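You operate a simulated robot arm through the tools that you are given. There is no shell and no other tool. Be economical: measure what you need, move in short steps, check, and stop when the job is done.

You are at the controls of a simulated robot arm. One attempt, no reset.

Task
Start the trainer: seal air, oil pump, oil heat, cooling, purge, start.
Fine: one push each, none refused, so wait for the lamps; leave the other controls alone.

The check looks at the end state, three seconds after you hand in, the way a careful person would. Anything else that was tipped, shoved, dropped, spilled or broken makes it a failure. A push-on lid holds only when it is set on centred and level and pressed home; a screw cap is set on level and turned clockwise until tight.

Robot
A 6-joint arm with a four-finger gripper on a trunk, on a base that drives. Base frame: it is fixed to the floor where the robot stands at the start and does not move with it; the origin is under the middle of the robot, x ahead of it, y to its left, z up. Units: m, degrees, N and s.
With the tool pointing down near the work surface it reaches from about 0.2 to 0.68 m from the robot's upright axis, wherever it stands. Its first joint turns from -166.0 to 166.0 degrees. Places, roughly: air valve dial [0.4, -0.1, 0.3]; bearing dial [0.4, -0.1, 0.6]; filter dial [0.1, -0.3, 0.2]; oil heat button [0.6, -0.1, 0.8]; oil pump button [0.6, -0.1, 0.8]; oil valve dial [0.5, 0, 0.3]; panel cooling button [0.5, -0.1, 0.8]; panel lamp test button [0.1, -0.4, 0.7]; panel lower button [0.2, -0.3, 0.6]; panel power dial [0.6, 0, 0.6]; panel purge button [0.5, -0.2, 0.8]; panel raise button [0.3, -0.3, 0.6]; panel reset button [0.4, -0.2, 0.6]; panel start button [0.4, -0.2, 0.8]; panel stop button [0.3, -0.2, 0.6]; panel trip button [0.1, -0.4, 0.6]. Payload 3.43 kg.
The TCP is the grasp point between the finger pads, 0.03 m short of the fingertips. In the tool frame z runs along the fingers and y along their closing line. The gripper opens to 0.12 m. The gripper's body begins 0.085 m behind the TCP.
Orientation is that of the tool frame in the base frame, as a unit quaternion [w, x, y, z]. With the fingers straight down and closing along the base's y, the tool's x points along the base's -x, its y along +y and its z along -z.

Tools
- The arm moves only by the tool jog_arm. Its argument "increments" is a list of rows, each a list of 7 numbers: the shift along the tool's x, y, z in units of 150 mm (1.0 is 150 mm), then the turn, a rotation vector about the tool's x, y, z in units of 45 degrees (1.0 is 45 degrees), then the finger opening in m, from 0 to 0.12. In form: [[dx, dy, dz, rx, ry, rz, grip], ...]. A call has 1 to 20 rows; each row is the pose to reach, as a shift and turn from the pose commanded when the call began, along the tool's axes at that moment. A call with a number of a shift or a turn outside -1 to 1 is refused whole. A row lasts 0.2 s, in which the tool goes at most 0.05 m and 8.6 degrees; a call with a longer step from one row to the next is refused whole, and so is a gripper value outside its range. Where a pose cannot be reached the arm comes as near as it can. A force on the tool above 40 N (or 10 N above the force at the start of the call, whichever is more), or a blocked arm, ends the call early, and 0.2 s more pass. The fingers move at their own pace and stop on an object; they squeeze with about 40 N. The grip force told is the motor's: it shows also when the fingers shut on nothing. Time passes only in rows, and 0.2 s behind the last, so rows that repeat a pose let the fingers close. The reply holds the time, the measured pose of the TCP, the force on the tool along the base axes, the opening and the grip force, in the units named above and with some noise, with the torque about the TCP (base axes, N m) and any sound that the robot's microphone picked up.
- Cameras (640 x 400 px; columns grow to the right, rows downward): "scene" is now at [0.029, 0.0931, 1.6244]; the picture's right is [-0.69, -0.73, 0.00], its down [-0.63, 0.59, -0.51] and it looks along [0.37, -0.35, -0.86] (base axes); focal length 266 px, centre (320, 200). "wrist" rides on the gripper at [0.072, -0.017, -0.121] in the tool frame; the picture's right is [0.23, 0.97, 0.00], its down [-0.81, 0.19, -0.55] and it looks along [-0.54, 0.13, 0.83] (tool axes); focal length 275 px, centre (320, 200). There is no depth. A picture from a camera that has moved, and an enlarged one, comes with that camera's place and axes in the base frame and with its lens.
- capture(camera): a new picture of that camera. It takes no simulated time.
- move_column(by): slides the trunk up (or, below 0, down) by that many m; the arm and the scene camera ride with it, the base frame stays. It gives what a move gives, with no picture.
- base_move(legs): drives the robot by 1 to 6 legs, each [ahead, left, turn to the left] in m, m and degrees, along the robot's own axes; the way and the turn of a leg run together, so that a leg with both is an arc; at most 1.5 m and 180 degrees a leg. The arm and the cameras ride along, it lands a little off, and it stops where it bumps. It gives what a move gives.
- turn_head(pan, tilt): turns the head with the scene camera to pan (to the left, within 120 degrees either way) and tilt (down, from -29 to 69), counted from straight ahead of the robot. It gives what a move gives.
- zoom(camera, box): a new picture of the part [left, top, right, bottom] of that camera's present view, enlarged. It takes no simulated time.
- hand_in(): hands the job in; it is judged then, once.

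Work in short steps. Places have to be worked out from the pictures, the camera data and where the tool is seen: move nearer, look again, correct. Check each grasp and each placing, and mend what went wrong. You have 120 turns and 78 pictures in all, those below and enlarged ones among them. Open the gripper and draw the arm clear of the work before you hand the job in, unless the task says otherwise; then end with one line.

The tools are called after "Request:" by a JSON object that holds its "op" and its "data". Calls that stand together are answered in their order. jog_arm: Moves the arm, as the interface text tells. Its arguments: {"type":"object","properties":{"increments":{"type":"array","items":{"type":"array","items":{"type":"number"}}}},"required":["increments"]} The other tools are called the same way: move_column (by) slides the trunk up or down; base_move (legs) drives the base; turn_head (pan, tilt) turns the head that bears the scene camera; capture (camera) takes a picture; zoom (camera, box) takes an enlarged picture of a part of a camera's view; hand_in () hands the job in.

At the start:

```text
time: 0.0
tool_pos: [0.3933, -0.1112, 0.9885]
tcp_rot: [0.0, -0.001, 1.0, 0.0]
wrist_force: [0.4, -0.7, 0.2]
moment: [0.0, -0.01, -0.02]
opening: 0.1201
grasp_force: 0.0
trunk travel left (down, up): [-0.15, 0.29]
robot x, y, heading: [-0.0016, -0.0005, -0.0]
head pan, tilt: [-43.3, 59.5]
```

scene: 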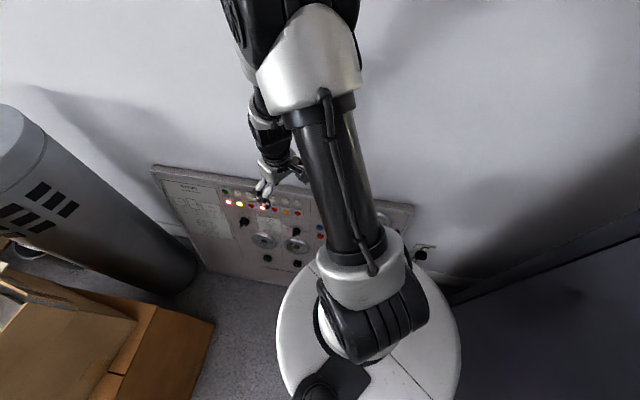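
wrist: 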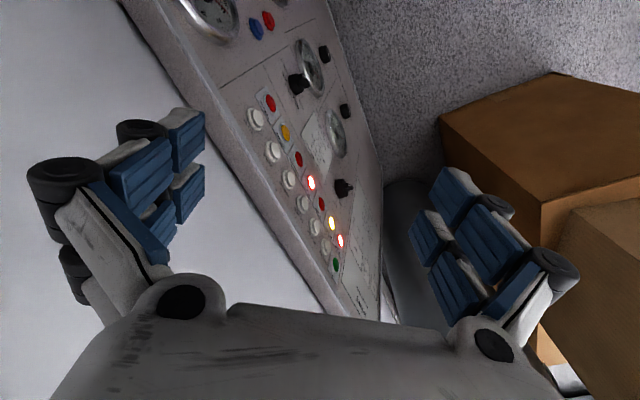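

I'll look at the panel closely first with both cameras enlarged.

Request:
{"op": "zoom", "data": {"camera": "scene", "box": [150, 160, 330, 272]}}

Request:
{"op": "zoom", "data": {"camera": "wrist", "box": [210, 70, 402, 310]}}

```text
3.56 times, centred on (240, 216) of scene
camera zoom: at [0.029, 0.0931, 1.6244], right [-0.69, -0.73, 0.0], down [-0.63, 0.59, -0.51], along [0.37, -0.35, -0.86], focal length 947 px, centre (604, 143)
```

zoom: 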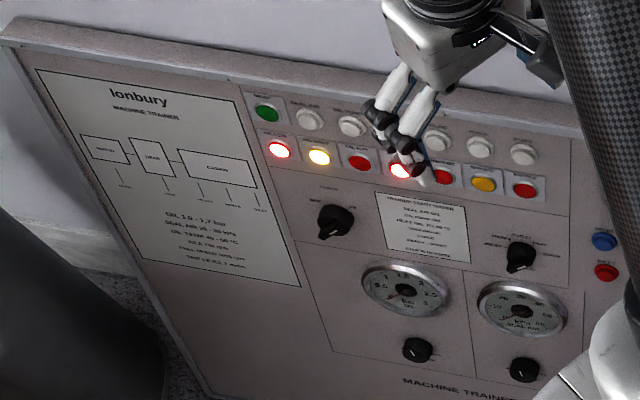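

```text
1.67 times, centred on (306, 190) of wrist
camera zoom: at [0.3223, -0.1285, 1.1082], right [-0.23, 0.97, 0.0], down [0.81, 0.19, 0.55], along [0.54, 0.13, -0.83], focal length 459 px, centre (343, 217)
```

zoom: 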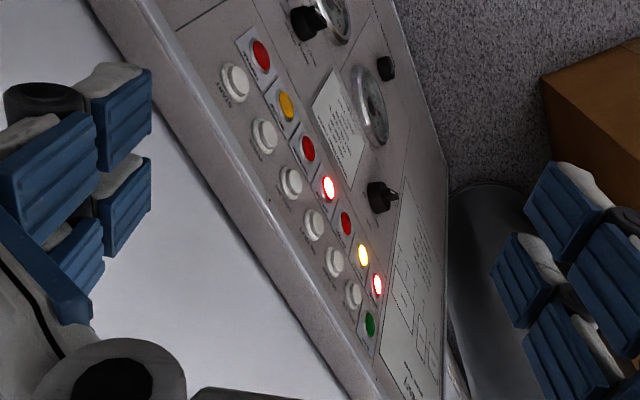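

The row has six white buttons above lamps; I need the labels and the card, so I zoom tighter.

Request:
{"op": "zoom", "data": {"camera": "scene", "box": [215, 180, 275, 218]}}

Request:
{"op": "zoom", "data": {"camera": "scene", "box": [250, 208, 290, 234]}}

Request:
{"op": "zoom", "data": {"camera": "wrist", "box": [240, 80, 350, 280]}}

```text
10.53 times, centred on (245, 199) of scene
camera zoom: at [0.029, 0.0931, 1.6244], right [-0.69, -0.73, 0.0], down [-0.63, 0.59, -0.51], along [0.37, -0.35, -0.86], focal length 2804 px, centre (1110, 210)
```

zoom: 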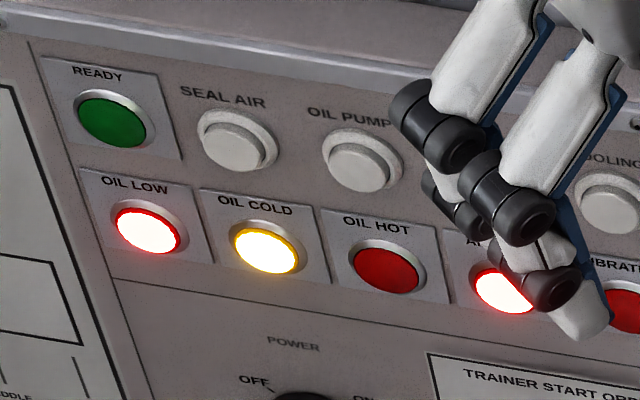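

```text
15.38 times, centred on (270, 221) of scene
camera zoom: at [0.029, 0.0931, 1.6244], right [-0.69, -0.73, 0.0], down [-0.63, 0.59, -0.51], along [0.37, -0.35, -0.86], focal length 4099 px, centre (1089, -123)
```

zoom: 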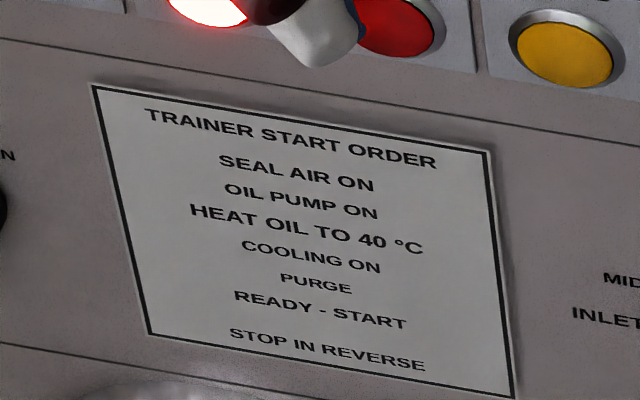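

```text
2.00 times, centred on (295, 180) of wrist
camera zoom: at [0.3223, -0.1285, 1.1082], right [-0.23, 0.97, 0.0], down [0.81, 0.19, 0.55], along [0.54, 0.13, -0.83], focal length 551 px, centre (370, 240)
```

zoom: 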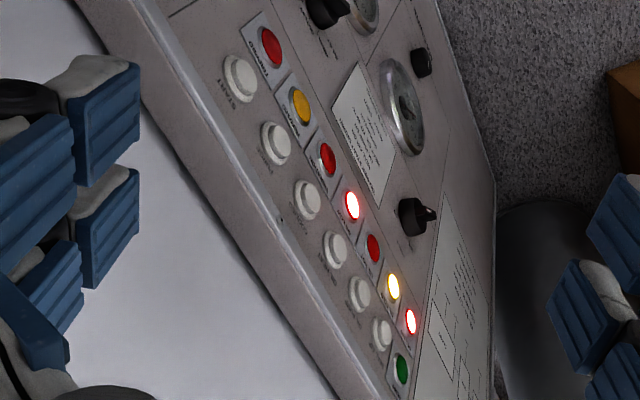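

Triangulating both views, seal air is near (0.629,-0.045,0.773), the pitch is about (-0.037,-0.027,0) and the panel leans back about 11°. I close the fingers, step away from the panel and yaw the tool toward it.

Request:
{"op": "jog_arm", "data": {"increments": [[-0.07, 0.15, 0, 0, 0, 0.19, 0], [-0.14, 0.3, 0, 0, 0, 0.38, 0], [-0.2, 0.44, 0, 0, 0, 0.57, 0], [-0.27, 0.6, 0, 0, 0, 0.76, 0], [-0.333, 0.733, 0, 0, 0, 0.95, 0], [-0.333, 0.733, 0, 0, 0, 0.95, 0], [-0.333, 0.733, 0, 0, 0, 0.95, 0]]}}

```text
time: 1.6
tool_pos: [0.4447, 0.0002, 0.9892]
tcp_rot: [0.0, 0.365, 0.931, 0.001]
wrist_force: [0.0, 0.6, -0.2]
moment: [-0.01, -0.04, 0.01]
opening: 0.0
grasp_force: 5.8
trunk travel left (down, up): [-0.15, 0.29]
robot x, y, heading: [-0.0015, -0.0031, -0.1]
head pan, tilt: [-43.3, 59.5]
```

Yaw went well; next I finish the yaw and tilt the first 40° toward the panel.

Request:
{"op": "jog_arm", "data": {"increments": [[0, 0, 0, 0.017, -0.178, 0.049, 0], [0, 0, 0, 0.034, -0.356, 0.098, 0], [0, 0, 0, 0.051, -0.533, 0.147, 0], [0, 0, 0, 0.068, -0.711, 0.196, 0], [0, 0, 0, 0.085, -0.889, 0.245, 0], [0, 0, 0, 0.085, -0.889, 0.245, 0]]}}

```text
time: 3.0
tool_pos: [0.4445, -0.0013, 0.988]
tcp_rot: [0.307, 0.428, 0.836, -0.155]
wrist_force: [0.5, -0.6, 0.6]
moment: [0.02, -0.01, 0.0]
opening: 0.0
grasp_force: 33.3
trunk travel left (down, up): [-0.15, 0.29]
robot x, y, heading: [-0.0026, -0.0006, 0.1]
head pan, tilt: [-43.3, 59.5]
```

The tool axis is now (0.38,-0.52,-0.76), with y along the panel. I tilt the remaining 39°.

Request:
{"op": "jog_arm", "data": {"increments": [[0, 0, 0, 0, -0.173, 0, 0], [0, 0, 0, 0, -0.347, 0, 0], [0, 0, 0, 0, -0.52, 0, 0], [0, 0, 0, 0, -0.693, 0, 0], [0, 0, 0, 0, -0.867, 0, 0], [0, 0, 0, 0, -0.867, 0, 0]]}}

Request:
{"op": "capture", "data": {"camera": "scene"}}

Request:
{"op": "capture", "data": {"camera": "wrist"}}

```text
time: 4.4
tool_pos: [0.4978, 0.0391, 1.0165]
tcp_rot: [0.567, 0.351, 0.686, -0.292]
wrist_force: [-0.2, 0.1, -0.9]
moment: [-0.01, -0.04, 0.03]
opening: 0.0
grasp_force: 33.2
out of reach, approached as far as the arm can: row 2, 3, 4, 5, 6
trunk travel left (down, up): [-0.15, 0.29]
robot x, y, heading: [0.0007, 0.0009, 0.3]
head pan, tilt: [-43.3, 59.5]
```

```text
70 pictures are left
camera scene: at [0.0286, 0.0928, 1.6244], right [-0.69, -0.73, 0.0], down [-0.63, 0.59, -0.51], along [0.37, -0.35, -0.86], focal length 266 px, centre (320, 200)
```

scene: 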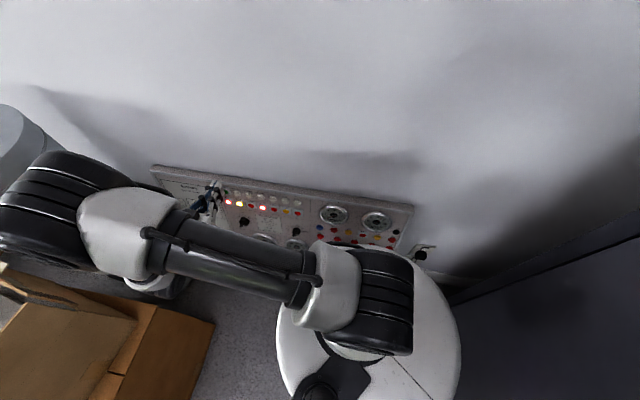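

```text
69 pictures are left
camera wrist: at [0.408, 0.1345, 0.9696], right [0.77, 0.6, -0.23], down [-0.07, 0.43, 0.9], along [0.64, -0.67, 0.37], focal length 275 px, centre (320, 200)
```

wrist: 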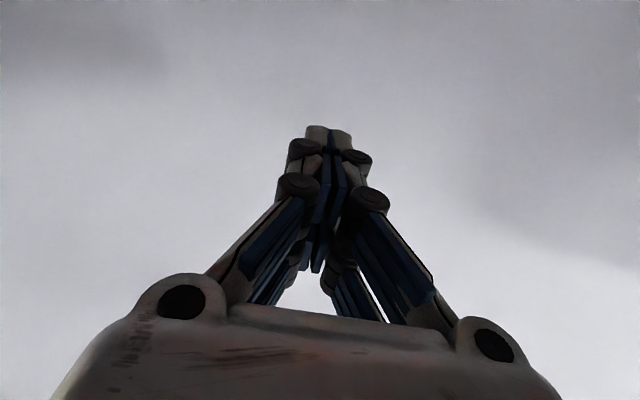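

Orientation is right but the arm is cramped; I back the base about 0.15 m straight off the panel.

Request:
{"op": "base_move", "data": {"legs": [[-0.089, 0.121, 0]]}}

```text
time: 5.8
tool_pos: [0.4101, 0.1579, 1.0168]
tcp_rot: [0.566, 0.351, 0.686, -0.292]
wrist_force: [-0.6, 0.7, 1.1]
moment: [-0.01, 0.04, 0.01]
opening: 0.0
grasp_force: 33.6
trunk travel left (down, up): [-0.15, 0.29]
robot x, y, heading: [-0.0889, 0.1192, 0.0]
head pan, tilt: [-43.3, 59.5]
```

Now lower the tool and slide toward in front of the seal air button, staying well clear of the panel.

Request:
{"op": "jog_arm", "data": {"increments": [[0.2, 0.08, 0.1, 0, 0, 0, 0], [0.4, 0.16, 0.2, 0, 0, 0, 0], [0.6, 0.24, 0.3, 0, 0, 0, 0], [0.8, 0.32, 0.4, 0, 0, 0, 0], [1.0, 0.4, 0.5, 0, 0, 0, 0], [1.0, 0.4, 0.5, 0, 0, 0, 0]]}}

Request:
{"op": "capture", "data": {"camera": "scene"}}

Request:
{"op": "capture", "data": {"camera": "wrist"}}

```text
time: 7.2
tool_pos: [0.486, 0.1562, 0.8519]
tcp_rot: [0.566, 0.351, 0.687, -0.291]
wrist_force: [0.1, -0.2, -0.2]
moment: [0.0, 0.01, -0.03]
opening: 0.0
grasp_force: 33.2
trunk travel left (down, up): [-0.15, 0.29]
robot x, y, heading: [-0.0826, 0.1155, -0.0]
head pan, tilt: [-43.3, 59.5]
```

```text
68 pictures are left
camera scene: at [-0.0593, 0.2112, 1.6244], right [-0.68, -0.73, 0.0], down [-0.63, 0.59, -0.51], along [0.37, -0.35, -0.86], focal length 266 px, centre (320, 200)
```

scene: 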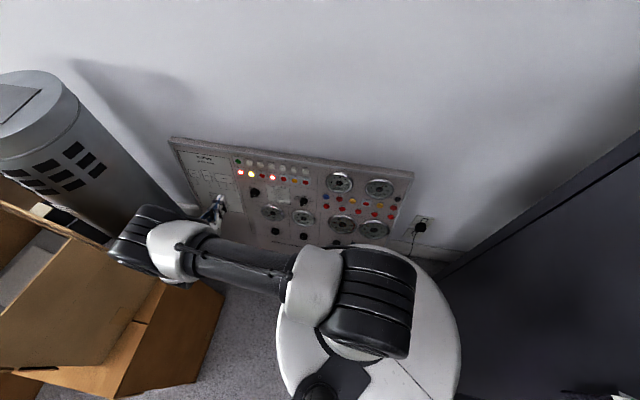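

```text
67 pictures are left
camera wrist: at [0.3941, 0.2523, 0.8041], right [0.76, 0.6, -0.23], down [-0.07, 0.43, 0.9], along [0.64, -0.67, 0.37], focal length 275 px, centre (320, 200)
```

wrist: 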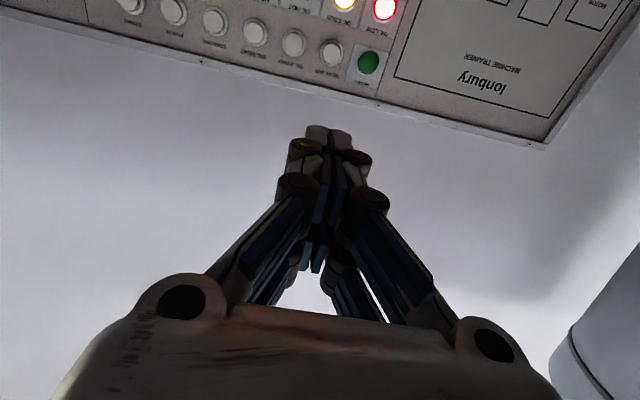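

The view confirms clear space. I move down 31 mm and forward 130 mm to in front of seal air, then check.

Request:
{"op": "jog_arm", "data": {"increments": [[0.1, 0, 0.2, 0, 0, 0, 0], [0.207, -0.005, 0.4, 0, 0, 0, 0], [0.207, -0.01, 0.6, 0, 0, 0, 0], [0.207, -0.01, 0.75, 0, 0, 0, 0], [0.207, -0.01, 0.867, 0, 0, 0, 0], [0.207, -0.01, 0.867, 0, 0, 0, 0]]}}

Request:
{"op": "zoom", "data": {"camera": "scene", "box": [190, 130, 320, 212]}}

Request:
{"op": "capture", "data": {"camera": "wrist"}}

```text
time: 8.6
tool_pos: [0.5541, 0.0553, 0.7992]
tcp_rot: [0.565, 0.351, 0.687, -0.292]
wrist_force: [0.0, -0.3, -0.3]
moment: [-0.01, 0.01, -0.02]
opening: 0.0002
grasp_force: 33.2
trunk travel left (down, up): [-0.15, 0.29]
robot x, y, heading: [-0.0883, 0.1192, -0.1]
head pan, tilt: [-43.3, 59.5]
```

```text
4.88 times, centred on (255, 171) of scene
camera zoom: at [-0.0592, 0.2112, 1.6244], right [-0.68, -0.73, 0.0], down [-0.63, 0.59, -0.51], along [0.37, -0.35, -0.86], focal length 1300 px, centre (637, 342)
```

zoom: 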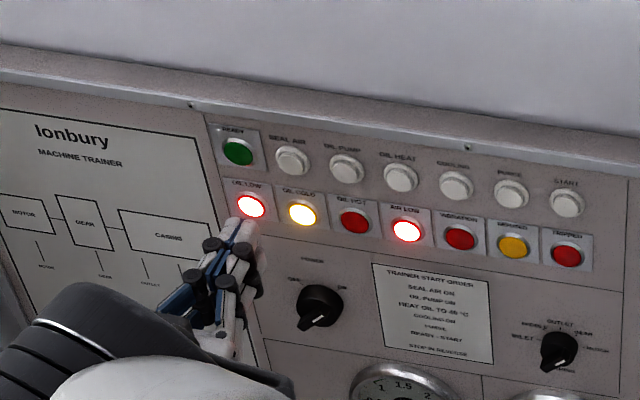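

```text
65 pictures are left
camera wrist: at [0.4642, 0.1517, 0.7518], right [0.76, 0.6, -0.23], down [-0.07, 0.43, 0.9], along [0.64, -0.67, 0.37], focal length 275 px, centre (320, 200)
```

wrist: 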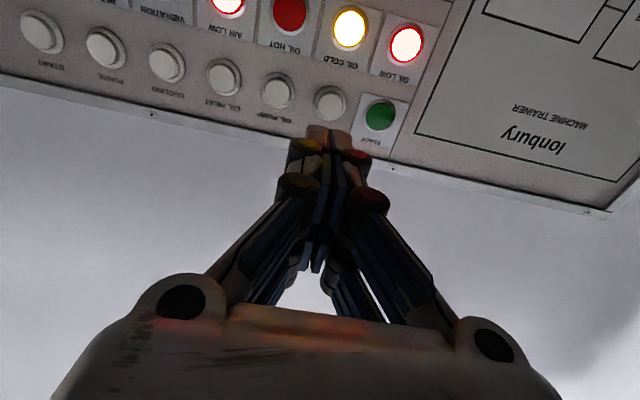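

Geometry matches (seal air again at (0.629,-0.045,0.773)), about 98 mm from the tip. I advance 80 mm with a 2 mm lateral correction and check.

Request:
{"op": "jog_arm", "data": {"increments": [[0.013, 0.013, 0.2, 0, 0, 0, 0], [0.013, 0.013, 0.4, 0, 0, 0, 0], [0.013, 0.013, 0.533, 0, 0, 0, 0], [0.013, 0.013, 0.533, 0, 0, 0, 0]]}}

Request:
{"op": "zoom", "data": {"camera": "scene", "box": [220, 145, 300, 195]}}

Request:
{"op": "capture", "data": {"camera": "wrist"}}

```text
time: 9.6
tool_pos: [0.6057, -0.008, 0.7812]
tcp_rot: [0.566, 0.351, 0.687, -0.292]
wrist_force: [0.6, 0.6, 0.0]
moment: [0.01, -0.05, 0.0]
opening: 0.0
grasp_force: 33.4
trunk travel left (down, up): [-0.15, 0.29]
robot x, y, heading: [-0.0885, 0.1191, 0.3]
head pan, tilt: [-43.3, 59.5]
```

```text
8.00 times, centred on (260, 170) of scene
camera zoom: at [-0.0592, 0.2112, 1.6244], right [-0.68, -0.73, 0.0], down [-0.63, 0.59, -0.51], along [0.37, -0.35, -0.86], focal length 2131 px, centre (800, 440)
```

zoom: 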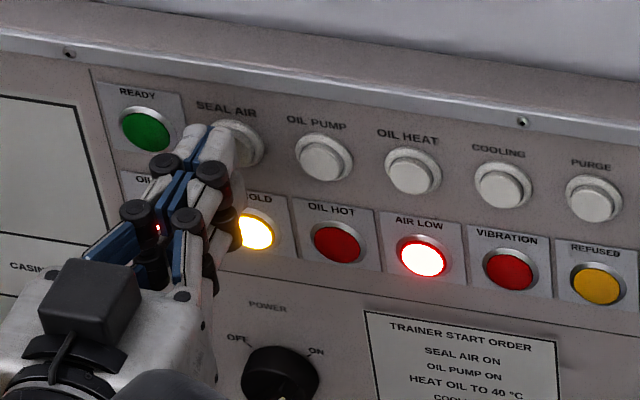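

```text
63 pictures are left
camera wrist: at [0.515, 0.0883, 0.7346], right [0.76, 0.6, -0.23], down [-0.07, 0.43, 0.9], along [0.64, -0.67, 0.37], focal length 275 px, centre (320, 200)
```

wrist: 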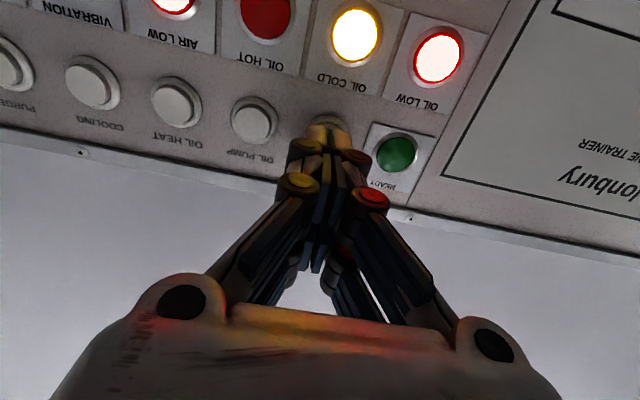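

The two views disagree slightly on tip alignment, so I zoom on the tip before contact.

Request:
{"op": "zoom", "data": {"camera": "scene", "box": [232, 152, 264, 172]}}

Request:
{"op": "zoom", "data": {"camera": "wrist", "box": [240, 80, 400, 180]}}

```text
16.00 times, centred on (248, 162) of scene
camera zoom: at [-0.0592, 0.2112, 1.6244], right [-0.68, -0.73, 0.0], down [-0.63, 0.59, -0.51], along [0.37, -0.35, -0.86], focal length 4263 px, centre (1472, 808)
```

zoom: 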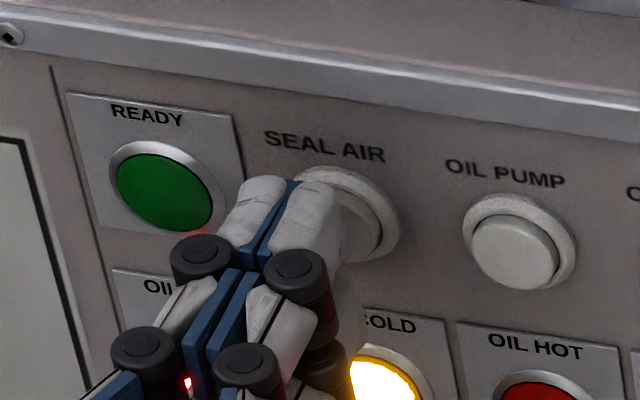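

```text
4.00 times, centred on (320, 130) of wrist
camera zoom: at [0.515, 0.0883, 0.7346], right [0.76, 0.6, -0.23], down [-0.07, 0.43, 0.9], along [0.64, -0.67, 0.37], focal length 1101 px, centre (320, 480)
```

zoom: 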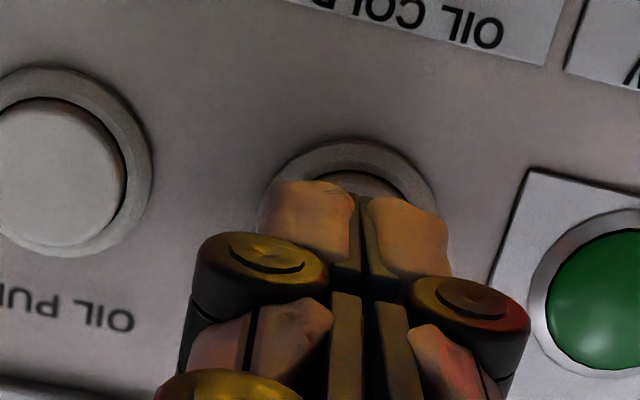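

The tip seems to be practically at the cap and a few mm toward READY. I pull back 10 mm, shift 4 mm toward oil pump and check both views again.

Request:
{"op": "jog_arm", "data": {"increments": [[0, 0, -0.067, 0, 0, 0, 0], [0, -0.03, -0.067, 0, 0, 0, 0], [0, -0.03, -0.067, 0, 0, 0, 0]]}}

Request:
{"op": "zoom", "data": {"camera": "scene", "box": [232, 152, 264, 172]}}

Request:
{"op": "zoom", "data": {"camera": "wrist", "box": [240, 80, 400, 180]}}

```text
time: 10.4
tool_pos: [0.5932, -0.0025, 0.7842]
tcp_rot: [0.566, 0.351, 0.687, -0.291]
wrist_force: [-0.3, -0.6, 0.0]
moment: [0.0, 0.01, 0.0]
opening: 0.0002
grasp_force: 33.9
trunk travel left (down, up): [-0.15, 0.29]
robot x, y, heading: [-0.0903, 0.1171, -0.1]
head pan, tilt: [-43.3, 59.5]
```

```text
16.00 times, centred on (248, 162) of scene
camera zoom: at [-0.0592, 0.2112, 1.6244], right [-0.68, -0.73, 0.0], down [-0.63, 0.59, -0.51], along [0.37, -0.35, -0.86], focal length 4263 px, centre (1472, 808)
```

zoom: 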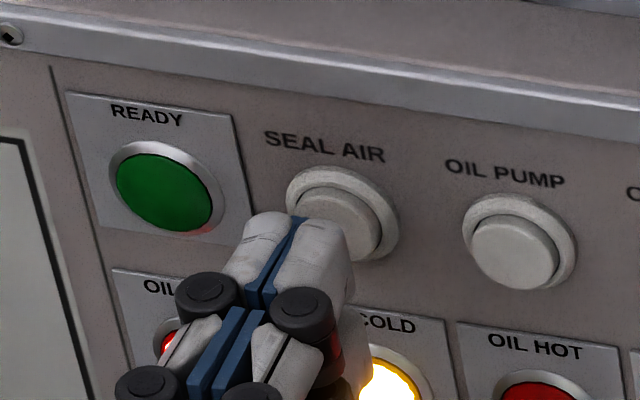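

```text
4.00 times, centred on (320, 130) of wrist
camera zoom: at [0.5031, 0.0946, 0.7365], right [0.76, 0.6, -0.23], down [-0.07, 0.43, 0.9], along [0.64, -0.67, 0.37], focal length 1101 px, centre (320, 480)
```

zoom: 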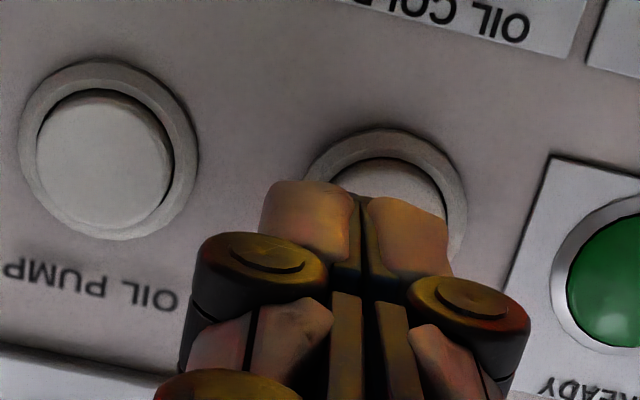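

Tip centred on the cap within a few mm by averaging both views. I press forward in small steps and watch for force or a click.

Request:
{"op": "jog_arm", "data": {"increments": [[0, 0, 0.027, 0, 0, 0, 0], [0, 0, 0.053, 0, 0, 0, 0], [0, 0, 0.067, 0, 0, 0, 0], [0, 0, 0.08, 0, 0, 0, 0], [0, 0, 0.08, 0, 0, 0, 0]]}}

```text
time: 11.6
tool_pos: [0.6, -0.0111, 0.7831]
tcp_rot: [0.565, 0.352, 0.687, -0.292]
wrist_force: [0.6, -0.4, -0.6]
moment: [-0.02, 0.0, 0.02]
opening: 0.0
grasp_force: 33.5
trunk travel left (down, up): [-0.15, 0.29]
robot x, y, heading: [-0.0887, 0.1176, 0.1]
head pan, tilt: [-43.3, 59.5]
```

No contact yet; continue in 2 mm steps.

Request:
{"op": "jog_arm", "data": {"increments": [[0, 0, 0.013, 0, 0, 0, 0], [0, 0, 0.027, 0, 0, 0, 0], [0, 0, 0.04, 0, 0, 0, 0], [0, 0, 0.053, 0, 0, 0, 0]]}}

Request:
{"op": "zoom", "data": {"camera": "scene", "box": [232, 152, 264, 172]}}

```text
time: 12.6
tool_pos: [0.6048, -0.0169, 0.7812]
tcp_rot: [0.566, 0.35, 0.687, -0.291]
wrist_force: [-0.7, -0.5, -0.6]
moment: [-0.02, -0.01, -0.03]
opening: 0.0
grasp_force: 33.7
trunk travel left (down, up): [-0.15, 0.29]
robot x, y, heading: [-0.0862, 0.1135, -0.0]
head pan, tilt: [-43.3, 59.5]
```

```text
16.00 times, centred on (248, 162) of scene
camera zoom: at [-0.0592, 0.2112, 1.6244], right [-0.68, -0.73, 0.0], down [-0.63, 0.59, -0.51], along [0.37, -0.35, -0.86], focal length 4263 px, centre (1472, 808)
```

zoom: 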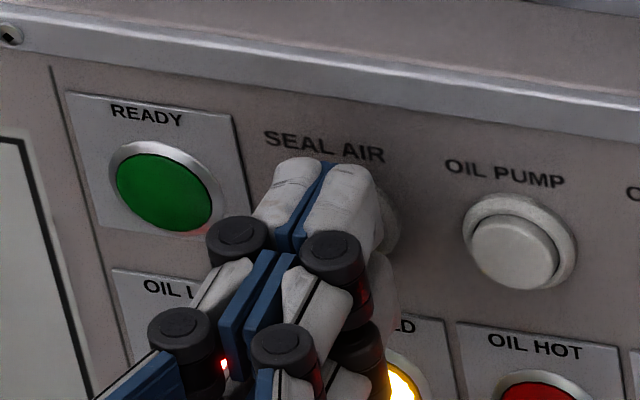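

Still no contact; I check the wrist view for vertical alignment.

Request:
{"op": "zoom", "data": {"camera": "wrist", "box": [240, 60, 400, 160]}}

```text
4.00 times, centred on (320, 110) of wrist
camera zoom: at [0.5139, 0.0787, 0.7344], right [0.76, 0.6, -0.23], down [-0.07, 0.43, 0.9], along [0.64, -0.67, 0.37], focal length 1101 px, centre (320, 560)
```

zoom: 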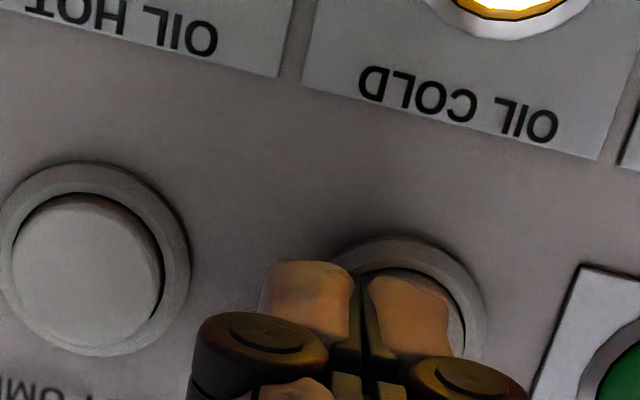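

All estimates now say the gap is about 8 mm with the button ~3 mm to +y. I correct that and press on in 2 mm steps.

Request:
{"op": "jog_arm", "data": {"increments": [[0, 0.018, 0, 0, 0, 0, 0], [0, 0.018, 0.013, 0, 0, 0, 0], [0, 0.018, 0.027, 0, 0, 0, 0], [0, 0.018, 0.04, 0, 0, 0, 0], [0, 0.018, 0.053, 0, 0, 0, 0]]}}

```text
time: 13.8
tool_pos: [0.6109, -0.022, 0.7785]
tcp_rot: [0.566, 0.35, 0.687, -0.291]
wrist_force: [0.0, 0.2, 0.2]
moment: [0.01, 0.0, -0.01]
opening: 0.0002
grasp_force: 33.8
trunk travel left (down, up): [-0.15, 0.29]
robot x, y, heading: [-0.0876, 0.1149, 0.0]
head pan, tilt: [-43.3, 59.5]
```

Still free; a few more millimetres in finer steps.

Request:
{"op": "jog_arm", "data": {"increments": [[0, 0, 0.01, 0, 0, 0, 0], [0, 0, 0.02, 0, 0, 0, 0], [0, 0, 0.03, 0, 0, 0, 0]]}}

Request:
{"op": "zoom", "data": {"camera": "scene", "box": [224, 144, 272, 174]}}

Request:
{"op": "zoom", "data": {"camera": "wrist", "box": [240, 60, 400, 160]}}

```text
time: 14.6
tool_pos: [0.612, -0.0263, 0.7786]
tcp_rot: [0.566, 0.351, 0.686, -0.291]
wrist_force: [-1.5, 1.9, 0.2]
moment: [0.01, 0.01, -0.02]
opening: 0.0057
grasp_force: 33.2
trunk travel left (down, up): [-0.15, 0.29]
robot x, y, heading: [-0.0876, 0.1161, -0.1]
head pan, tilt: [-43.3, 59.5]
heard: click
```

```text
13.33 times, centred on (248, 159) of scene
camera zoom: at [-0.0594, 0.2114, 1.6244], right [-0.68, -0.73, 0.0], down [-0.63, 0.59, -0.51], along [0.37, -0.35, -0.86], focal length 3552 px, centre (1280, 747)
```

zoom: 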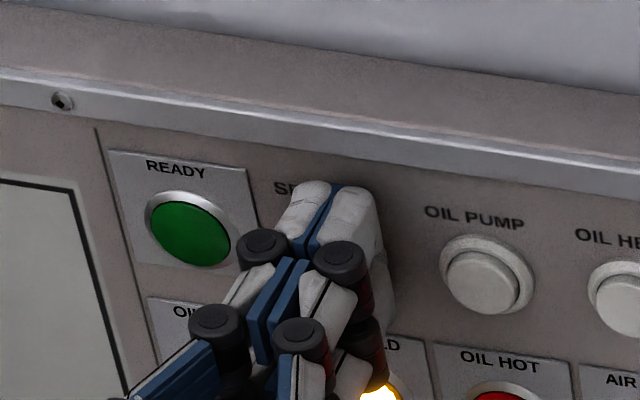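

```text
4.00 times, centred on (320, 110) of wrist
camera zoom: at [0.5218, 0.0705, 0.7313], right [0.76, 0.6, -0.23], down [-0.07, 0.43, 0.9], along [0.64, -0.67, 0.37], focal length 1101 px, centre (320, 560)
```

zoom: 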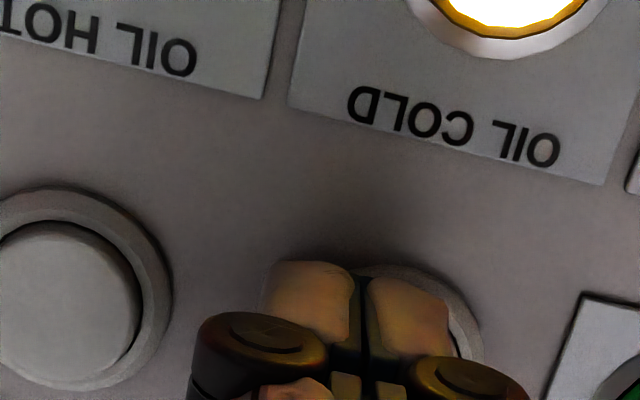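

Click heard, force 2.4 N: seal air pressed once. I retract straight back 24 mm and look at the lamps.

Request:
{"op": "jog_arm", "data": {"increments": [[0, 0, -0.08, 0, 0, 0, 0], [0, 0, -0.16, 0, 0, 0, 0], [0, 0, -0.16, 0, 0, 0, 0]]}}

Request:
{"op": "zoom", "data": {"camera": "scene", "box": [210, 140, 320, 209]}}

```text
time: 15.4
tool_pos: [0.5993, -0.0055, 0.7813]
tcp_rot: [0.566, 0.35, 0.687, -0.291]
wrist_force: [0.4, -0.9, -0.3]
moment: [0.0, -0.03, 0.02]
opening: 0.0
grasp_force: 33.1
trunk travel left (down, up): [-0.15, 0.29]
robot x, y, heading: [-0.0915, 0.1201, 0.0]
head pan, tilt: [-43.3, 59.5]
```

```text
5.80 times, centred on (265, 174) of scene
camera zoom: at [-0.0592, 0.2112, 1.6244], right [-0.68, -0.73, 0.0], down [-0.63, 0.59, -0.51], along [0.37, -0.35, -0.86], focal length 1544 px, centre (639, 348)
```

zoom: 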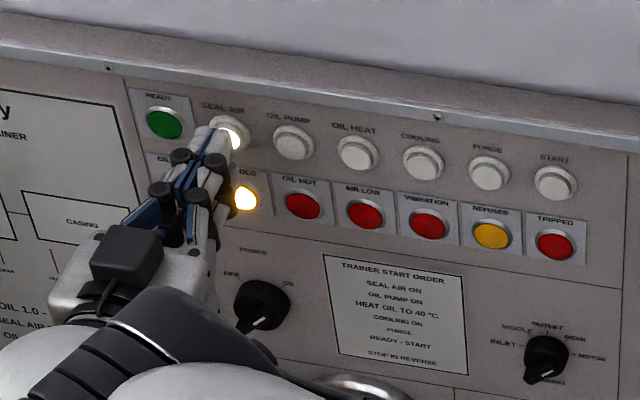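

Seal air is lit and AIR LOW is out. I move 45 mm along the row to oil pump and check alignment.

Request:
{"op": "jog_arm", "data": {"increments": [[0, -0.15, 0, 0, 0, 0, 0], [0, -0.3, 0, 0, 0, 0, 0], [0, -0.3, 0, 0, 0, 0, 0]]}}

Request:
{"op": "zoom", "data": {"camera": "wrist", "box": [240, 60, 400, 160]}}

Request:
{"op": "zoom", "data": {"camera": "scene", "box": [210, 140, 290, 190]}}

```text
time: 16.2
tool_pos: [0.5634, -0.0337, 0.783]
tcp_rot: [0.566, 0.351, 0.687, -0.291]
wrist_force: [0.1, -0.5, -0.2]
moment: [0.01, 0.02, 0.01]
opening: 0.0
grasp_force: 33.5
trunk travel left (down, up): [-0.15, 0.29]
robot x, y, heading: [-0.0864, 0.1181, 0.3]
head pan, tilt: [-43.3, 59.5]
```

```text
4.00 times, centred on (320, 110) of wrist
camera zoom: at [0.473, 0.0629, 0.736], right [0.76, 0.6, -0.23], down [-0.07, 0.43, 0.9], along [0.64, -0.67, 0.37], focal length 1101 px, centre (320, 560)
```

zoom: 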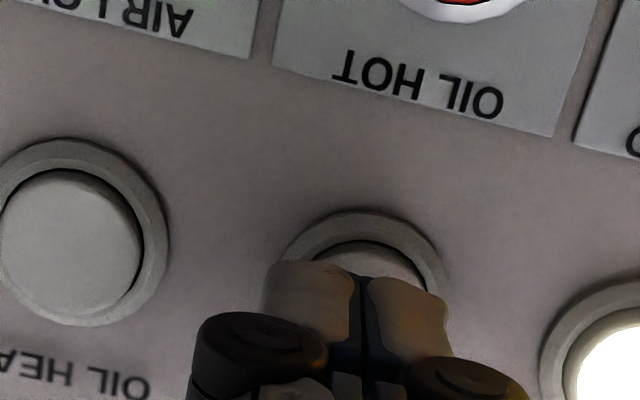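

```text
8.00 times, centred on (250, 165) of scene
camera zoom: at [-0.0592, 0.2113, 1.6244], right [-0.68, -0.73, 0.0], down [-0.63, 0.59, -0.51], along [0.37, -0.35, -0.86], focal length 2131 px, centre (880, 480)
```

zoom: 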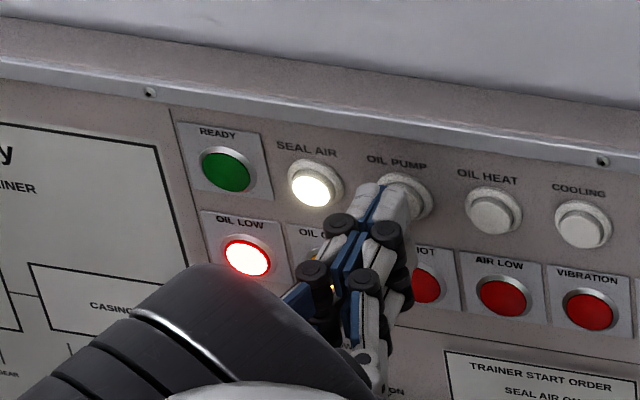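

Aligned on oil pump. I press forward the same 24 mm depth.

Request:
{"op": "jog_arm", "data": {"increments": [[0, 0, 0.067, 0, 0, 0, 0], [0, 0, 0.12, 0, 0, 0, 0], [0, 0, 0.135, 0, 0, 0, 0], [0, 0, 0.15, 0, 0, 0, 0], [0, 0, 0.16, 0, 0, 0, 0]]}}

```text
time: 17.4
tool_pos: [0.5762, -0.0531, 0.778]
tcp_rot: [0.566, 0.351, 0.686, -0.292]
wrist_force: [-1.2, 1.3, 0.0]
moment: [0.02, 0.05, 0.0]
opening: 0.0059
grasp_force: 33.5
trunk travel left (down, up): [-0.15, 0.29]
robot x, y, heading: [-0.0892, 0.1169, 0.0]
head pan, tilt: [-43.3, 59.5]
heard: click
```

Click again. I retract and check the lamps.

Request:
{"op": "jog_arm", "data": {"increments": [[0, 0, -0.08, 0, 0, 0, 0], [0, 0, -0.16, 0, 0, 0, 0], [0, -0.15, -0.16, 0, 0, 0, 0], [0, -0.3, -0.16, 0, 0, 0, 0], [0, -0.3, -0.16, 0, 0, 0, 0]]}}

Request:
{"op": "zoom", "data": {"camera": "scene", "box": [210, 140, 320, 209]}}

Request:
{"op": "zoom", "data": {"camera": "wrist", "box": [240, 60, 400, 160]}}

```text
time: 18.6
tool_pos: [0.5258, -0.0597, 0.7844]
tcp_rot: [0.565, 0.351, 0.687, -0.291]
wrist_force: [-1.1, -0.8, 0.3]
moment: [-0.03, -0.01, 0.03]
opening: 0.0
grasp_force: 33.7
trunk travel left (down, up): [-0.15, 0.29]
robot x, y, heading: [-0.0867, 0.1221, -0.1]
head pan, tilt: [-43.3, 59.5]
```

```text
5.80 times, centred on (265, 174) of scene
camera zoom: at [-0.0592, 0.2112, 1.6244], right [-0.68, -0.73, 0.0], down [-0.63, 0.59, -0.51], along [0.37, -0.35, -0.86], focal length 1544 px, centre (639, 348)
```

zoom: 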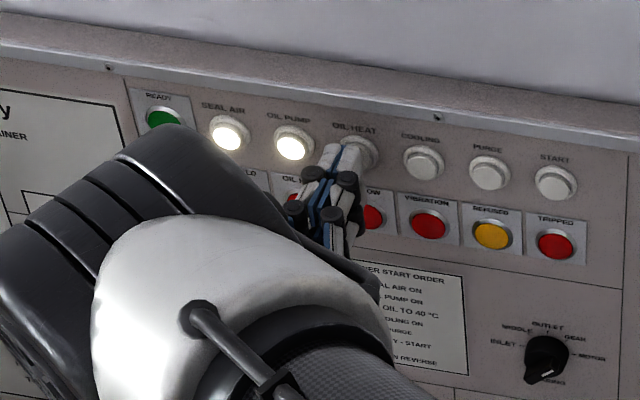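

```text
4.00 times, centred on (320, 110) of wrist
camera zoom: at [0.4352, 0.0371, 0.737], right [0.76, 0.6, -0.23], down [-0.07, 0.43, 0.9], along [0.64, -0.67, 0.37], focal length 1101 px, centre (320, 560)
```

zoom: 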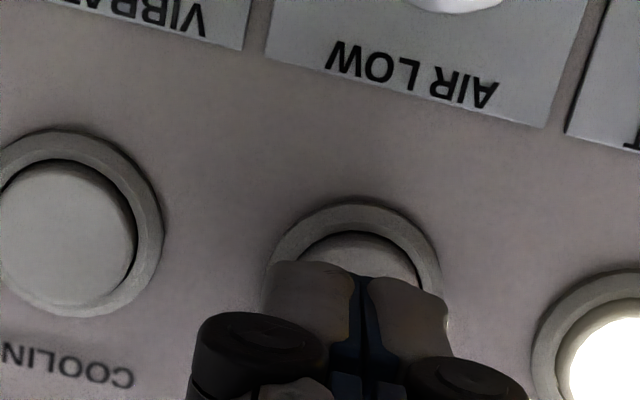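

Oil pump is lit; I look with the wrist camera at OIL LOW before pressing heat.

Request:
{"op": "capture", "data": {"camera": "wrist"}}

```text
49 pictures are left
camera wrist: at [0.4352, 0.0371, 0.737], right [0.76, 0.6, -0.23], down [-0.07, 0.43, 0.9], along [0.64, -0.67, 0.37], focal length 275 px, centre (320, 200)
```

wrist: 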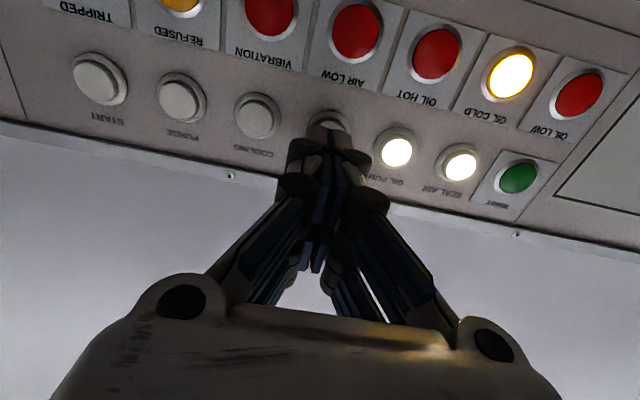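

OIL LOW is out, only OIL COLD is lit. I press oil heat.

Request:
{"op": "jog_arm", "data": {"increments": [[0, 0, 0.067, 0, 0, 0, 0], [0, 0, 0.12, 0, 0, 0, 0], [0, 0, 0.135, 0, 0, 0, 0], [0, 0, 0.15, 0, 0, 0, 0], [0, 0, 0.16, 0, 0, 0, 0]]}}

```text
time: 19.8
tool_pos: [0.5399, -0.0779, 0.7792]
tcp_rot: [0.566, 0.351, 0.687, -0.291]
wrist_force: [-0.9, 1.7, 0.7]
moment: [0.04, -0.02, 0.0]
opening: 0.006
grasp_force: 33.2
trunk travel left (down, up): [-0.15, 0.29]
robot x, y, heading: [-0.0887, 0.1189, 0.0]
head pan, tilt: [-43.3, 59.5]
heard: click
```

Clicked. Retract, move toward cooling, and watch OIL COLD.

Request:
{"op": "jog_arm", "data": {"increments": [[0, 0, -0.08, 0, 0, 0, 0], [0, 0, -0.16, 0, 0, 0, 0], [0, -0.15, -0.16, 0, 0, 0, 0], [0, -0.29, -0.16, 0, 0, 0, 0], [0, -0.29, -0.16, 0, 0, 0, 0]]}}

Request:
{"op": "capture", "data": {"camera": "wrist"}}

```text
time: 21.0
tool_pos: [0.5096, -0.0832, 0.7776]
tcp_rot: [0.565, 0.35, 0.687, -0.294]
wrist_force: [0.1, -0.4, 0.7]
moment: [-0.01, -0.03, 0.03]
opening: 0.0
grasp_force: 33.3
out of reach, approached as far as the arm can: row 4, 5
trunk travel left (down, up): [-0.15, 0.29]
robot x, y, heading: [-0.0904, 0.1183, 0.2]
head pan, tilt: [-43.3, 59.5]
```

```text
48 pictures are left
camera wrist: at [0.4187, 0.0135, 0.7313], right [0.77, 0.6, -0.24], down [-0.06, 0.43, 0.9], along [0.64, -0.67, 0.37], focal length 275 px, centre (320, 200)
```

wrist: 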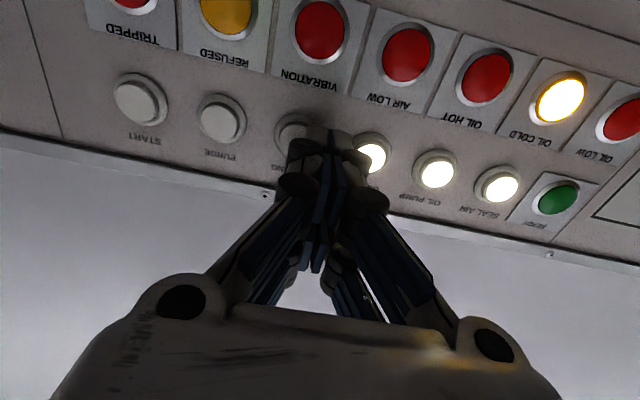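

Oil heat lit, OIL COLD still on (heating). The arm has hit its inner limit, so I back the base another 0.1 m off the panel.

Request:
{"op": "base_move", "data": {"legs": [[-0.059, 0.081, 0]]}}

Request:
{"op": "capture", "data": {"camera": "wrist"}}

```text
time: 22.1
tool_pos: [0.4517, -0.0009, 0.7784]
tcp_rot: [0.565, 0.35, 0.687, -0.295]
wrist_force: [-0.2, 0.8, 1.2]
moment: [0.02, 0.0, -0.01]
opening: 0.0
grasp_force: 33.4
trunk travel left (down, up): [-0.15, 0.29]
robot x, y, heading: [-0.1454, 0.1993, -0.2]
head pan, tilt: [-43.3, 59.5]
```

```text
47 pictures are left
camera wrist: at [0.3607, 0.0952, 0.7316], right [0.76, 0.6, -0.24], down [-0.06, 0.43, 0.9], along [0.64, -0.67, 0.37], focal length 275 px, centre (320, 200)
```

wrist: 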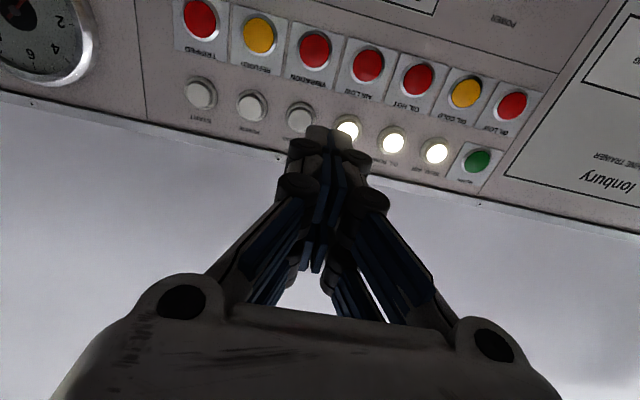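

OIL COLD has gone out. Cooling should be pressed at about TCP (0.504,-0.104,0.779); I approach to ~25 mm standoff and check.

Request:
{"op": "jog_arm", "data": {"increments": [[-0.07, -0.05, 0.2, 0, 0, 0, 0], [-0.144, -0.113, 0.4, 0, 0, 0, 0], [-0.144, -0.113, 0.58, 0, 0, 0, 0], [-0.144, -0.113, 0.58, 0, 0, 0, 0]]}}

Request:
{"op": "capture", "data": {"camera": "wrist"}}

Request:
{"op": "zoom", "data": {"camera": "wrist", "box": [240, 60, 400, 160]}}

Request:
{"op": "zoom", "data": {"camera": "scene", "box": [210, 110, 320, 179]}}

```text
time: 23.1
tool_pos: [0.4893, -0.0889, 0.7821]
tcp_rot: [0.565, 0.35, 0.687, -0.295]
wrist_force: [0.4, 0.3, 0.6]
moment: [0.02, -0.03, -0.03]
opening: 0.0001
grasp_force: 33.2
trunk travel left (down, up): [-0.15, 0.29]
robot x, y, heading: [-0.1441, 0.1992, 0.1]
head pan, tilt: [-43.3, 59.5]
```

```text
46 pictures are left
camera wrist: at [0.3987, 0.008, 0.7353], right [0.76, 0.6, -0.24], down [-0.06, 0.43, 0.9], along [0.64, -0.67, 0.37], focal length 275 px, centre (320, 200)
```

wrist: 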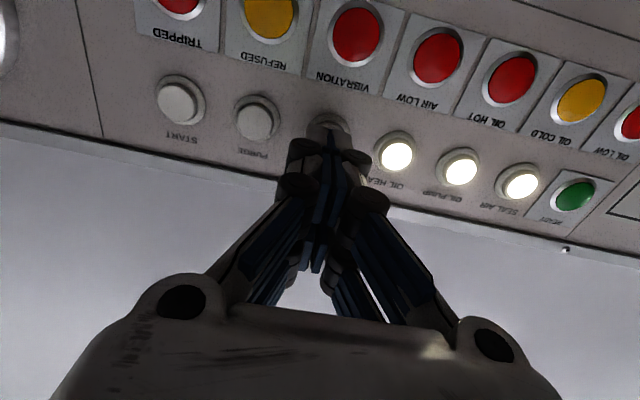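

```text
4.00 times, centred on (320, 110) of wrist
camera zoom: at [0.3987, 0.008, 0.7353], right [0.76, 0.6, -0.24], down [-0.06, 0.43, 0.9], along [0.64, -0.67, 0.37], focal length 1101 px, centre (320, 560)
```

zoom: 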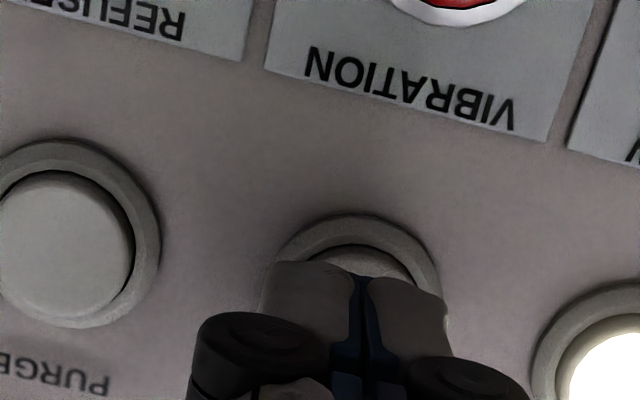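

```text
5.80 times, centred on (265, 144) of scene
camera zoom: at [-0.117, 0.2923, 1.6244], right [-0.68, -0.73, 0.0], down [-0.63, 0.59, -0.51], along [0.37, -0.35, -0.86], focal length 1544 px, centre (639, 522)
```

zoom: 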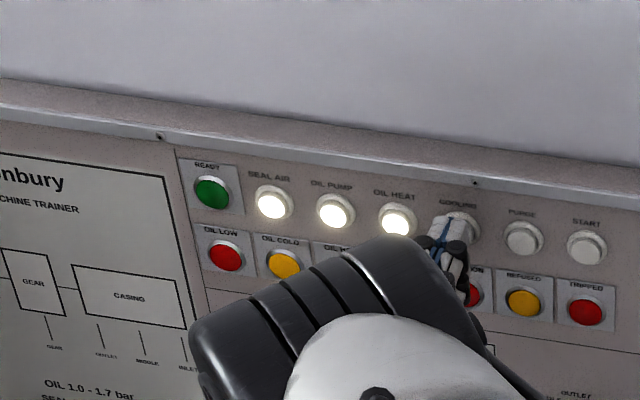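

All warning lamps are out and the view matches earlier presses. I press cooling.

Request:
{"op": "jog_arm", "data": {"increments": [[0, 0, 0.067, 0, 0, 0, 0], [0, 0, 0.12, 0, 0, 0, 0], [0, 0, 0.135, 0, 0, 0, 0], [0, 0, 0.15, 0, 0, 0, 0], [0, 0, 0.16, 0, 0, 0, 0]]}}

```text
time: 24.3
tool_pos: [0.5039, -0.1057, 0.7783]
tcp_rot: [0.564, 0.35, 0.687, -0.294]
wrist_force: [-1.0, 1.0, 0.9]
moment: [0.01, 0.02, 0.01]
opening: 0.006
grasp_force: 33.5
trunk travel left (down, up): [-0.15, 0.29]
robot x, y, heading: [-0.1454, 0.1967, 0.0]
head pan, tilt: [-43.3, 59.5]
```

Contact but no click yet; I press 1–2 mm further.

Request:
{"op": "jog_arm", "data": {"increments": [[0, 0, 0.006, 0, 0, 0, 0], [0, 0, 0.012, 0, 0, 0, 0]]}}

Request:
{"op": "zoom", "data": {"camera": "scene", "box": [240, 130, 288, 160]}}

```text
time: 24.9
tool_pos: [0.5053, -0.1056, 0.7775]
tcp_rot: [0.564, 0.35, 0.687, -0.295]
wrist_force: [-1.8, 2.7, 1.4]
moment: [-0.02, 0.03, -0.01]
opening: 0.0058
grasp_force: 34.0
trunk travel left (down, up): [-0.15, 0.29]
robot x, y, heading: [-0.1471, 0.2, -0.1]
head pan, tilt: [-43.3, 59.5]
heard: click
```

```text
13.33 times, centred on (264, 145) of scene
camera zoom: at [-0.1175, 0.2926, 1.6244], right [-0.68, -0.73, 0.0], down [-0.63, 0.59, -0.51], along [0.37, -0.35, -0.86], focal length 3552 px, centre (1067, 933)
```

zoom: 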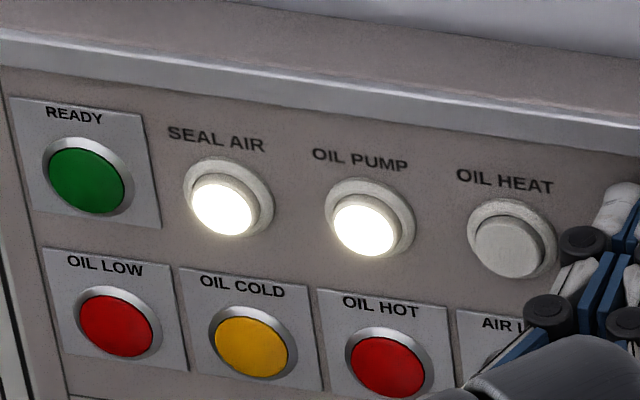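

Click heard; OIL HEAT lamp went out (thermostat, perhaps). I retract and look at cooling and REFUSED.

Request:
{"op": "jog_arm", "data": {"increments": [[0, 0, -0.08, 0, 0, 0, 0], [0, 0, -0.17, 0, 0, 0, 0], [0, 0, -0.17, 0, 0, 0, 0]]}}

Request:
{"op": "capture", "data": {"camera": "wrist"}}

Request:
{"op": "zoom", "data": {"camera": "scene", "box": [210, 110, 320, 179]}}

```text
time: 25.7
tool_pos: [0.4904, -0.0839, 0.7813]
tcp_rot: [0.564, 0.35, 0.688, -0.294]
wrist_force: [0.5, -0.3, -0.1]
moment: [-0.03, -0.01, 0.0]
opening: 0.0
grasp_force: 33.6
trunk travel left (down, up): [-0.15, 0.29]
robot x, y, heading: [-0.1434, 0.1975, 0.4]
head pan, tilt: [-43.3, 59.5]
```

```text
42 pictures are left
camera wrist: at [0.3995, 0.0124, 0.7349], right [0.76, 0.6, -0.24], down [-0.06, 0.43, 0.9], along [0.64, -0.67, 0.37], focal length 275 px, centre (320, 200)
```

wrist: 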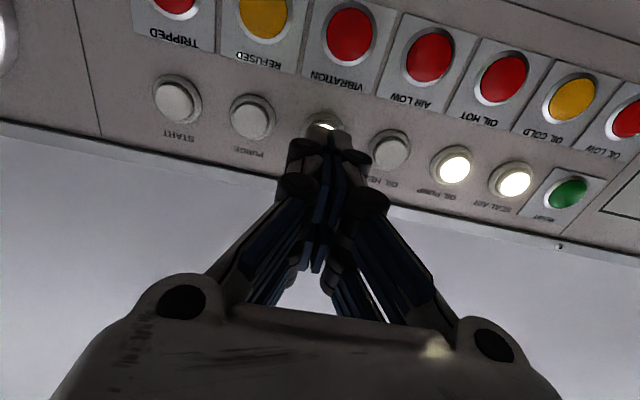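

```text
5.80 times, centred on (265, 144) of scene
camera zoom: at [-0.117, 0.2922, 1.6244], right [-0.68, -0.73, 0.0], down [-0.63, 0.59, -0.51], along [0.37, -0.35, -0.86], focal length 1544 px, centre (639, 522)
```

zoom: 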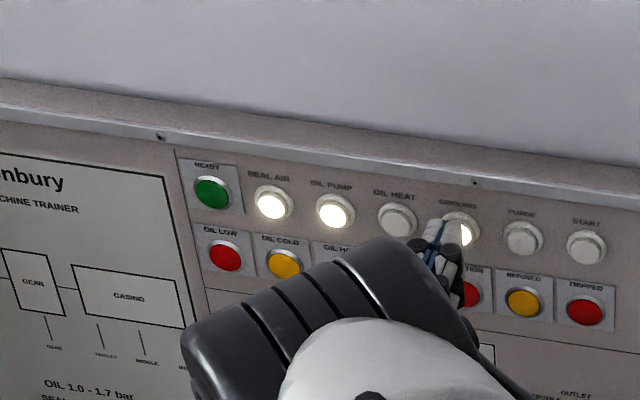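

Cooling lit, nothing refused. I move 45 mm along to purge.

Request:
{"op": "jog_arm", "data": {"increments": [[0, -0.15, 0, 0, 0, 0, 0], [0, -0.3, 0, 0, 0, 0, 0], [0, -0.3, 0, 0, 0, 0, 0]]}}

Request:
{"op": "capture", "data": {"camera": "wrist"}}

Request:
{"op": "zoom", "data": {"camera": "wrist", "box": [240, 60, 400, 160]}}

```text
time: 26.5
tool_pos: [0.453, -0.1099, 0.778]
tcp_rot: [0.564, 0.35, 0.687, -0.295]
wrist_force: [0.0, -0.6, -0.3]
moment: [0.02, -0.01, -0.02]
opening: 0.0
grasp_force: 33.4
trunk travel left (down, up): [-0.15, 0.29]
robot x, y, heading: [-0.1457, 0.1975, 0.7]
head pan, tilt: [-43.3, 59.5]
```

```text
40 pictures are left
camera wrist: at [0.3632, -0.0137, 0.7327], right [0.76, 0.6, -0.24], down [-0.06, 0.43, 0.9], along [0.64, -0.67, 0.37], focal length 275 px, centre (320, 200)
```

wrist: 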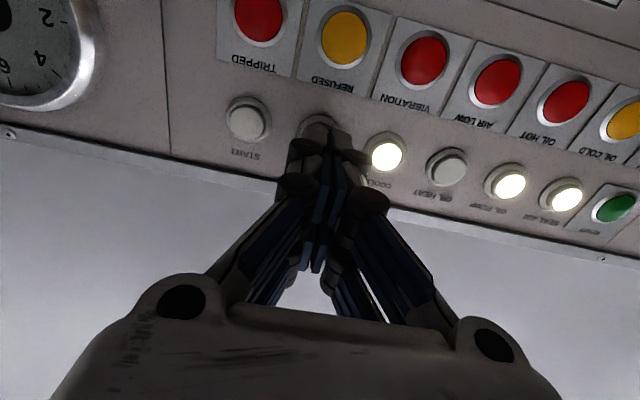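

```text
4.00 times, centred on (320, 110) of wrist
camera zoom: at [0.3632, -0.0137, 0.7327], right [0.76, 0.6, -0.24], down [-0.06, 0.43, 0.9], along [0.64, -0.67, 0.37], focal length 1101 px, centre (320, 560)
```

zoom: 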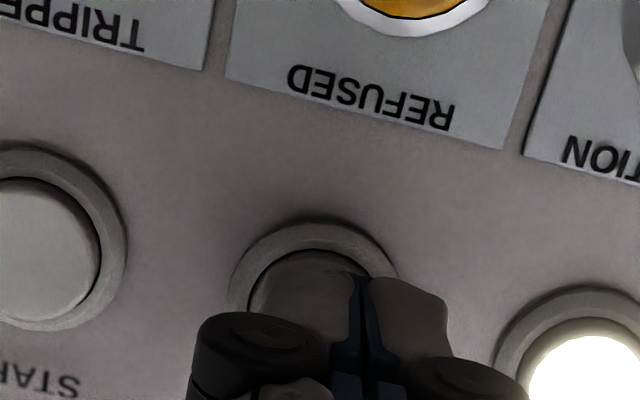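

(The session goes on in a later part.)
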